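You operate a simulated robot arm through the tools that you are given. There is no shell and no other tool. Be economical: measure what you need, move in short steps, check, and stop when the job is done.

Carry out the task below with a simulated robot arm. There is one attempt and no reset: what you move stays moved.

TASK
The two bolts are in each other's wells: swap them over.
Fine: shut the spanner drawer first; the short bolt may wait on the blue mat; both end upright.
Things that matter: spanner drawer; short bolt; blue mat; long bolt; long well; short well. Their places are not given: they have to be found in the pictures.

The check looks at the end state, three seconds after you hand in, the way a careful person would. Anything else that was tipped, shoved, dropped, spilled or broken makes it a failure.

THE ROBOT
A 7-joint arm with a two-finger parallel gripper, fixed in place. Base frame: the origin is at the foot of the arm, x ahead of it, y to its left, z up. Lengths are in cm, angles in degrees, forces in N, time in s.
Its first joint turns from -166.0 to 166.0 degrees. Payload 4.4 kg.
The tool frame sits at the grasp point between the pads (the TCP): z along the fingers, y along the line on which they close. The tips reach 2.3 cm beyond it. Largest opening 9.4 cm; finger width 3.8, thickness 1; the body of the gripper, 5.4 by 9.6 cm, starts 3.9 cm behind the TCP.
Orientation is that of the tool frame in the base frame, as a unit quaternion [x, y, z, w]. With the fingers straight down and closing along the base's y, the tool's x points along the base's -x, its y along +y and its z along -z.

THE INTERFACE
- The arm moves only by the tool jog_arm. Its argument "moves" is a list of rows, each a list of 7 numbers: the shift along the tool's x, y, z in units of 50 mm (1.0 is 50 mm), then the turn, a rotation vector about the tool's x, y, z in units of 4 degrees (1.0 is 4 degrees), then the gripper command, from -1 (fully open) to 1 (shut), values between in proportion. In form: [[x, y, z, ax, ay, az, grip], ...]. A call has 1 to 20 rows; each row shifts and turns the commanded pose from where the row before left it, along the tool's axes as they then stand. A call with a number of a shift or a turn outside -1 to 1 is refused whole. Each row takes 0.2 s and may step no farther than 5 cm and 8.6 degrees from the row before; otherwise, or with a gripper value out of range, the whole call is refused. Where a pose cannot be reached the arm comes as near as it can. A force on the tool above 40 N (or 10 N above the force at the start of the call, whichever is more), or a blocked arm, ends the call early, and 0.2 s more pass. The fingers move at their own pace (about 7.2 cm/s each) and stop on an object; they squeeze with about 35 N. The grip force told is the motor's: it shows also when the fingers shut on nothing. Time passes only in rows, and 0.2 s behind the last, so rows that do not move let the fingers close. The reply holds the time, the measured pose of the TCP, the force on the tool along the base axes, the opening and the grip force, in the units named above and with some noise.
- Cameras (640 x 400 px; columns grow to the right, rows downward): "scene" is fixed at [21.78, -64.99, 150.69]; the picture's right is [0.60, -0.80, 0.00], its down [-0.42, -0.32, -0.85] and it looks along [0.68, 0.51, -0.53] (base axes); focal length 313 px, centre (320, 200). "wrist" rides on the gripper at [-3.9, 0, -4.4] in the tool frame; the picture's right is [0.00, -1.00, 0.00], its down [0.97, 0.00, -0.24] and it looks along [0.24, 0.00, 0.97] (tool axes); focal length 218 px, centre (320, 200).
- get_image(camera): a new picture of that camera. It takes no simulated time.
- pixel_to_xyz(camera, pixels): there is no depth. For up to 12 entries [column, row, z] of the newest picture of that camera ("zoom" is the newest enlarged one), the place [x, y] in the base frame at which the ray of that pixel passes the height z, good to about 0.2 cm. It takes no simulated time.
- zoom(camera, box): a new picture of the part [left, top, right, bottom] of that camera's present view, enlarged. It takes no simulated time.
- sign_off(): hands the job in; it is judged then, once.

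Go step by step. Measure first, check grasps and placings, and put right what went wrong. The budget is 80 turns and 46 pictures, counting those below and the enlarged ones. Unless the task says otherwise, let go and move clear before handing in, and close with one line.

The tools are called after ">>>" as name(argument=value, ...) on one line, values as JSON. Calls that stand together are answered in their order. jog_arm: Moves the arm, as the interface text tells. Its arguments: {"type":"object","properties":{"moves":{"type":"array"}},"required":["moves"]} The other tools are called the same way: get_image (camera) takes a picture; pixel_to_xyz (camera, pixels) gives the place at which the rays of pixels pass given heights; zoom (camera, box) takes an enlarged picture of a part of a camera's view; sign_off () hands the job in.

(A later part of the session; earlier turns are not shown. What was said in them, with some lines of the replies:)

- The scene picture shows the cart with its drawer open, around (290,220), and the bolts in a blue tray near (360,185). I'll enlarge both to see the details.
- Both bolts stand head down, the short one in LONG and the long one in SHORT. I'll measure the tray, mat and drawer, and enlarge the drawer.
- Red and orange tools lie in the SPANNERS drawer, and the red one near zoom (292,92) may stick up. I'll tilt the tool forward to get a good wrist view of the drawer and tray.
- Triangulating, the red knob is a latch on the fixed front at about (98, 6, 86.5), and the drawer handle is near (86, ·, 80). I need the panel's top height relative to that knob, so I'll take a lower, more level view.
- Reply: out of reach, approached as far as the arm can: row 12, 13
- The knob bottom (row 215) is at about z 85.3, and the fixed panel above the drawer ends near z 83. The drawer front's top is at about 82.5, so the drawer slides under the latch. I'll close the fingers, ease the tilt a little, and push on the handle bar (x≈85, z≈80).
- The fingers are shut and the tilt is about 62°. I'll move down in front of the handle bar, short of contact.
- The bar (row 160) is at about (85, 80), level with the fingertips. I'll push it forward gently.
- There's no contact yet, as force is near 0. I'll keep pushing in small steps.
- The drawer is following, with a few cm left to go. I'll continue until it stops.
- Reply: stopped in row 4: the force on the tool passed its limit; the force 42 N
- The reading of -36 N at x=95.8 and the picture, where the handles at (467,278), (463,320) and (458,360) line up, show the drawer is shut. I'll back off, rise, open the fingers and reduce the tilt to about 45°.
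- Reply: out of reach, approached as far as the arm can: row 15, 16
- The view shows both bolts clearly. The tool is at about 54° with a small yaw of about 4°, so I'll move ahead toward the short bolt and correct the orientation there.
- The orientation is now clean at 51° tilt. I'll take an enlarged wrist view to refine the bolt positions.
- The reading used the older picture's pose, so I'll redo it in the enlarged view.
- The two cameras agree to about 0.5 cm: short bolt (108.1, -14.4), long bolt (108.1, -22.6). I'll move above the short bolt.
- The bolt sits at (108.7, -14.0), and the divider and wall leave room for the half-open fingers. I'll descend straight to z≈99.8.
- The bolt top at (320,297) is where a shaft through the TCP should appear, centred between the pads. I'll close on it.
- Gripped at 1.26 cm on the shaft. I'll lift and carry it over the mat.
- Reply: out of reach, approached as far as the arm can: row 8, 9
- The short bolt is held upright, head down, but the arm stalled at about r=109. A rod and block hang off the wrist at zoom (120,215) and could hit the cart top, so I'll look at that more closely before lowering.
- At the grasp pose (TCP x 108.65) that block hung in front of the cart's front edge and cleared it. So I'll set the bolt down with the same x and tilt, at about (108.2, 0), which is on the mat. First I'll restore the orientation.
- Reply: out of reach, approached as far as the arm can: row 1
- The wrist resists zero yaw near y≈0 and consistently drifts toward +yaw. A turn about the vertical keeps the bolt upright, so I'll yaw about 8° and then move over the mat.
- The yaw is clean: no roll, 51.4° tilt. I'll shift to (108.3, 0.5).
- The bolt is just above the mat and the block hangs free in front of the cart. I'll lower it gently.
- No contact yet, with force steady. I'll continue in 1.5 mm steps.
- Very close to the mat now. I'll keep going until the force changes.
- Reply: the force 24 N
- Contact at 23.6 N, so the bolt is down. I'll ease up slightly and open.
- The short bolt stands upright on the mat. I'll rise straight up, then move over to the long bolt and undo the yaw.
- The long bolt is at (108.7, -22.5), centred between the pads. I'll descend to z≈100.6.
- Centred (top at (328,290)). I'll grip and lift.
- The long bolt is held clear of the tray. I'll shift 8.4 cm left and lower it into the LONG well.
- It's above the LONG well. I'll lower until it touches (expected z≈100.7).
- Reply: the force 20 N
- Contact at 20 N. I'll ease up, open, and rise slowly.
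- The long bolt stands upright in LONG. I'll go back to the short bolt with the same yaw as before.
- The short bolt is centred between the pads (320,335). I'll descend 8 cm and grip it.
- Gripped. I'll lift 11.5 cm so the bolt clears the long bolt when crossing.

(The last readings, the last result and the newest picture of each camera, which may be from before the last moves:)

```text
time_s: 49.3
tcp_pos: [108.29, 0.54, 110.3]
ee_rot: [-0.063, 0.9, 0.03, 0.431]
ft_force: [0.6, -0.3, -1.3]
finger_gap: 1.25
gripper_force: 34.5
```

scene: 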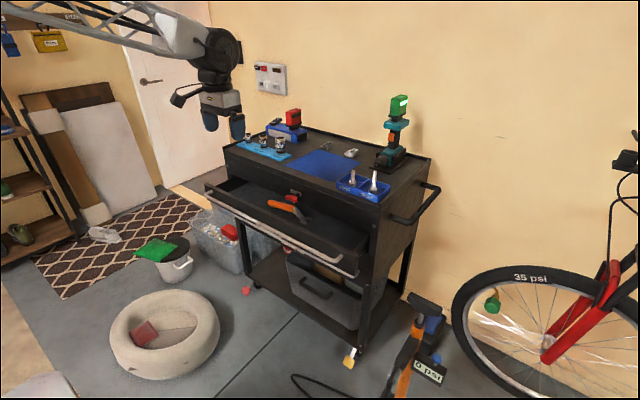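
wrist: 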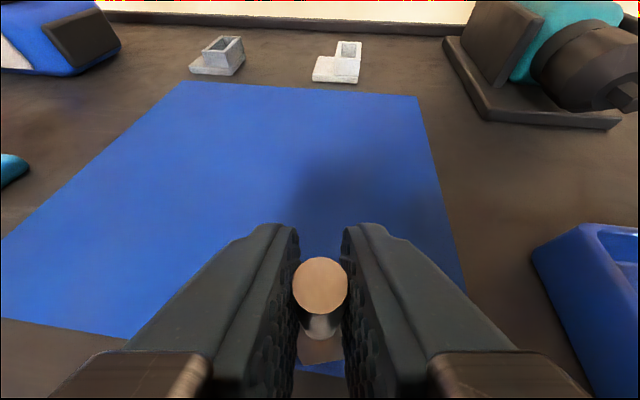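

>>> jog_arm(moves=[[0.072, -0.9, -0.093, 0, 0, 0, 1], [0.072, -0.9, -0.093, 0, 0, 0, 1], [0.072, -0.9, -0.093, 0, 0, 0, 1], [0.072, -0.9, -0.093, 0, 0, 0, 1], [0.072, -0.9, -0.093, 0, 0, 0, 1], [0, 0, 0, 0.78, 0, 0.625, 1], [0, 0, 0, 0.78, 0, 0.625, 1], [0, 0, 0, 0, 0, 0, 1]])

>>> zoom(camera="scene", box=[300, 120, 428, 200])

```text
time_s: 51.1
tcp_pos: [108.36, -21.99, 110.73]
ee_rot: [0.002, 0.902, -0.002, 0.432]
ft_force: [0.0, -0.2, -0.2]
finger_gap: 1.25
gripper_force: 34.8
```

```text
5.00 times, centred on (364, 160) of scene
```

zoom: 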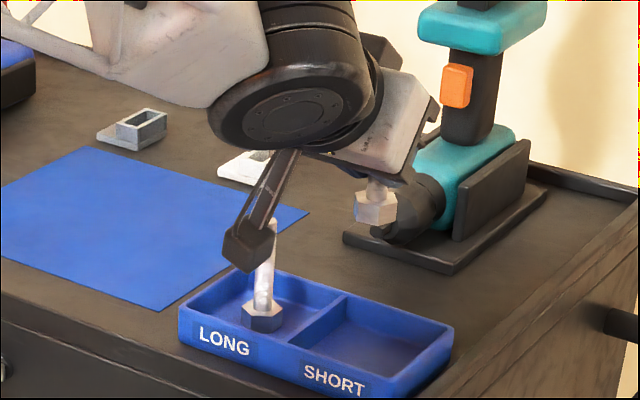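

The bolt is above SHORT. The block in the picture is nearer the camera, about 8 cm in front of the long bolt, so it won't touch. I'll lower partway and check.

>>> jog_arm(moves=[[0.372, -0.015, 0.31, 0, 0, 0, 1], [0.372, -0.015, 0.31, 0, 0, 0, 1], [0.372, -0.015, 0.31, 0, 0, 0, 1], [0.372, -0.015, 0.31, 0, 0, 0, 1], [0, 0, 0, 0, 0, 0, 1]])

>>> zoom(camera="scene", box=[310, 140, 406, 200])

```text
time_s: 52.3
tcp_pos: [108.58, -22.52, 101.04]
ee_rot: [0.002, 0.902, -0.002, 0.433]
ft_force: [-0.5, -0.5, -1.7]
finger_gap: 1.29
gripper_force: 35.0
```

```text
6.67 times, centred on (358, 170) of scene
```

zoom: 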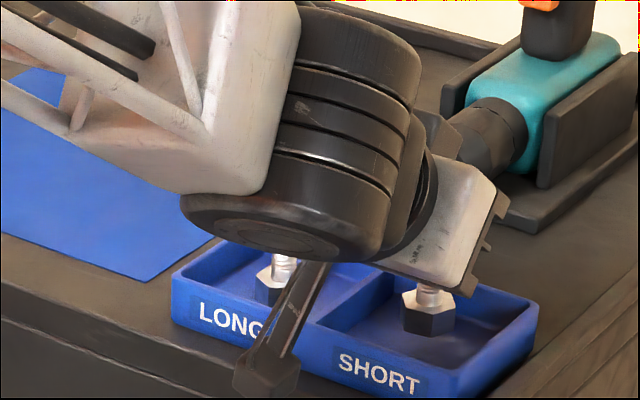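

Good, and the long bolt's head is undisturbed. I'll lower to contact (expected z≈99.7).

>>> jog_arm(moves=[[0.06, 0, 0.048, 0, 0, 0, 1], [0.05, 0, 0.04, 0, 0, 0, 1], [0.03, 0, 0.024, 0, 0, 0, 1], [0, 0, 0, 0, 0, 0, 1]])

```text
time_s: 53.3
tcp_pos: [108.64, -22.53, 100.05]
ee_rot: [0.001, 0.901, -0.001, 0.433]
ft_force: [-0.2, 0.4, -1.1]
finger_gap: 1.23
gripper_force: 34.9
```

>>> jog_arm(moves=[[0.02, 0, 0.016, 0, 0, 0, 1], [0.012, 0, 0.01, 0, 0, 0, 1], [0.012, 0, 0.01, 0, 0, 0, 1], [0, 0, 0, 0, 0, 0, 1]])

```text
time_s: 54.3
tcp_pos: [108.61, -22.43, 99.83]
ee_rot: [0.001, 0.901, -0.001, 0.433]
ft_force: [1.1, -0.3, -0.4]
finger_gap: 1.24
gripper_force: 35.5
```

>>> jog_arm(moves=[[0.012, 0, 0.01, 0, 0, 0, 1], [0.01, 0, 0.008, 0, 0, 0, 1], [0, 0, 0, 0, 0, 0, 1]])

```text
time_s: 55.1
tcp_pos: [108.66, -22.52, 99.59]
ee_rot: [0.0, 0.901, -0.001, 0.433]
ft_force: [-2.7, -2.2, 13.9]
finger_gap: 1.27
gripper_force: 34.6
```

Contact at 14 N. I'll release, rise, and pull back clear.

>>> jog_arm(moves=[[0, 0, 0, 0, 0, 0, 0.5], [0, 0, 0, 0, 0, 0, 0.1], [0, 0, 0, 0, 0, 0, 0.1], [-0.3, 0, -0.24, 0, 0, 0, 0.1], [-0.6, 0, -0.48, 0, 0, 0, 0.1], [-0.6, 0, -0.48, 0, 0, 0, 0.1], [-0.5, 0, -0.4, 0, 0, 0, 0.1], [0.5, 0, -0.62, 0, 0, 0, 0.1], [0.5, 0, -0.62, 0, 0, 0, 0.1], [0.5, 0, -0.62, 0, 0, 0, 0.1], [0.5, 0, -0.62, 0, 0, 0, 0.1], [0, 0, 0, 0, 0, 0, 0.1]])

>>> zoom(camera="wrist", box=[240, 160, 400, 260])

>>> get_image(camera="scene")

```text
time_s: 57.7
tcp_pos: [92.67, -22.24, 112.39]
ee_rot: [0.002, 0.902, -0.001, 0.432]
ft_force: [-0.6, -0.1, -0.3]
finger_gap: 4.21
gripper_force: 0.0
```

```text
4.00 times, centred on (320, 210) of wrist
```

zoom: 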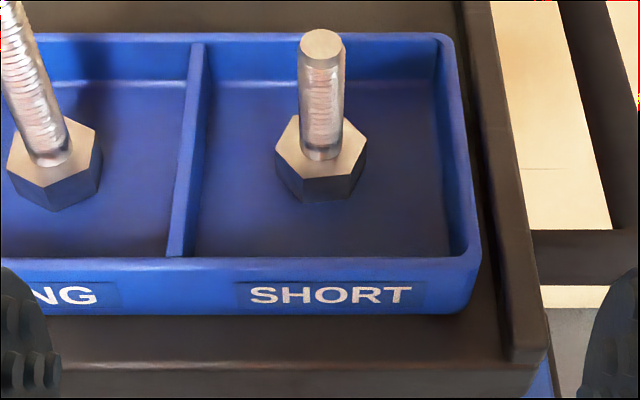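

```text
6 pictures are left
```

scene: 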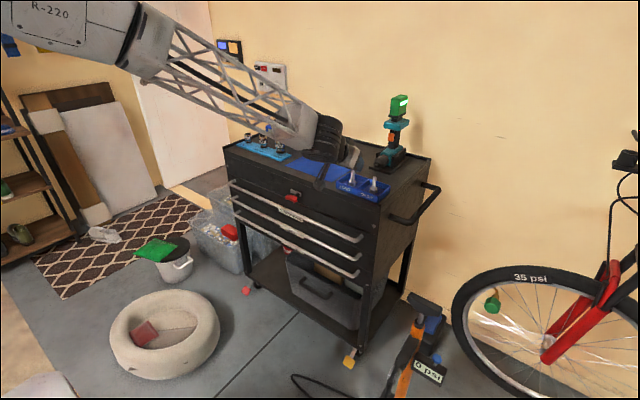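

Both bolts are upright in the right wells. One last enlarged look to check the drawer and bolts.

>>> zoom(camera="scene", box=[220, 150, 412, 270])

```text
3.33 times, centred on (316, 210) of scene
```

zoom: 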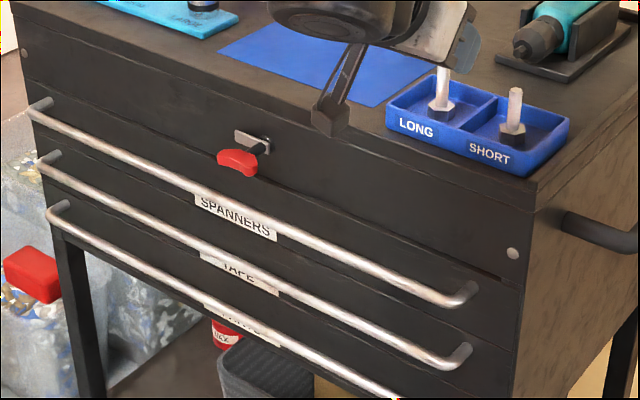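

The SPANNERS drawer is flush with the drawers below it, and the long bolt is in LONG and the short bolt in SHORT, both upright. The gripper is clear, so I'm handing in.

>>> sign_off()

```text
The job is handed in.
```

The bolts are swapped, both standing upright: the long one is in LONG and the short one in SHORT. The spanner drawer was shut first, and the arm is clear.
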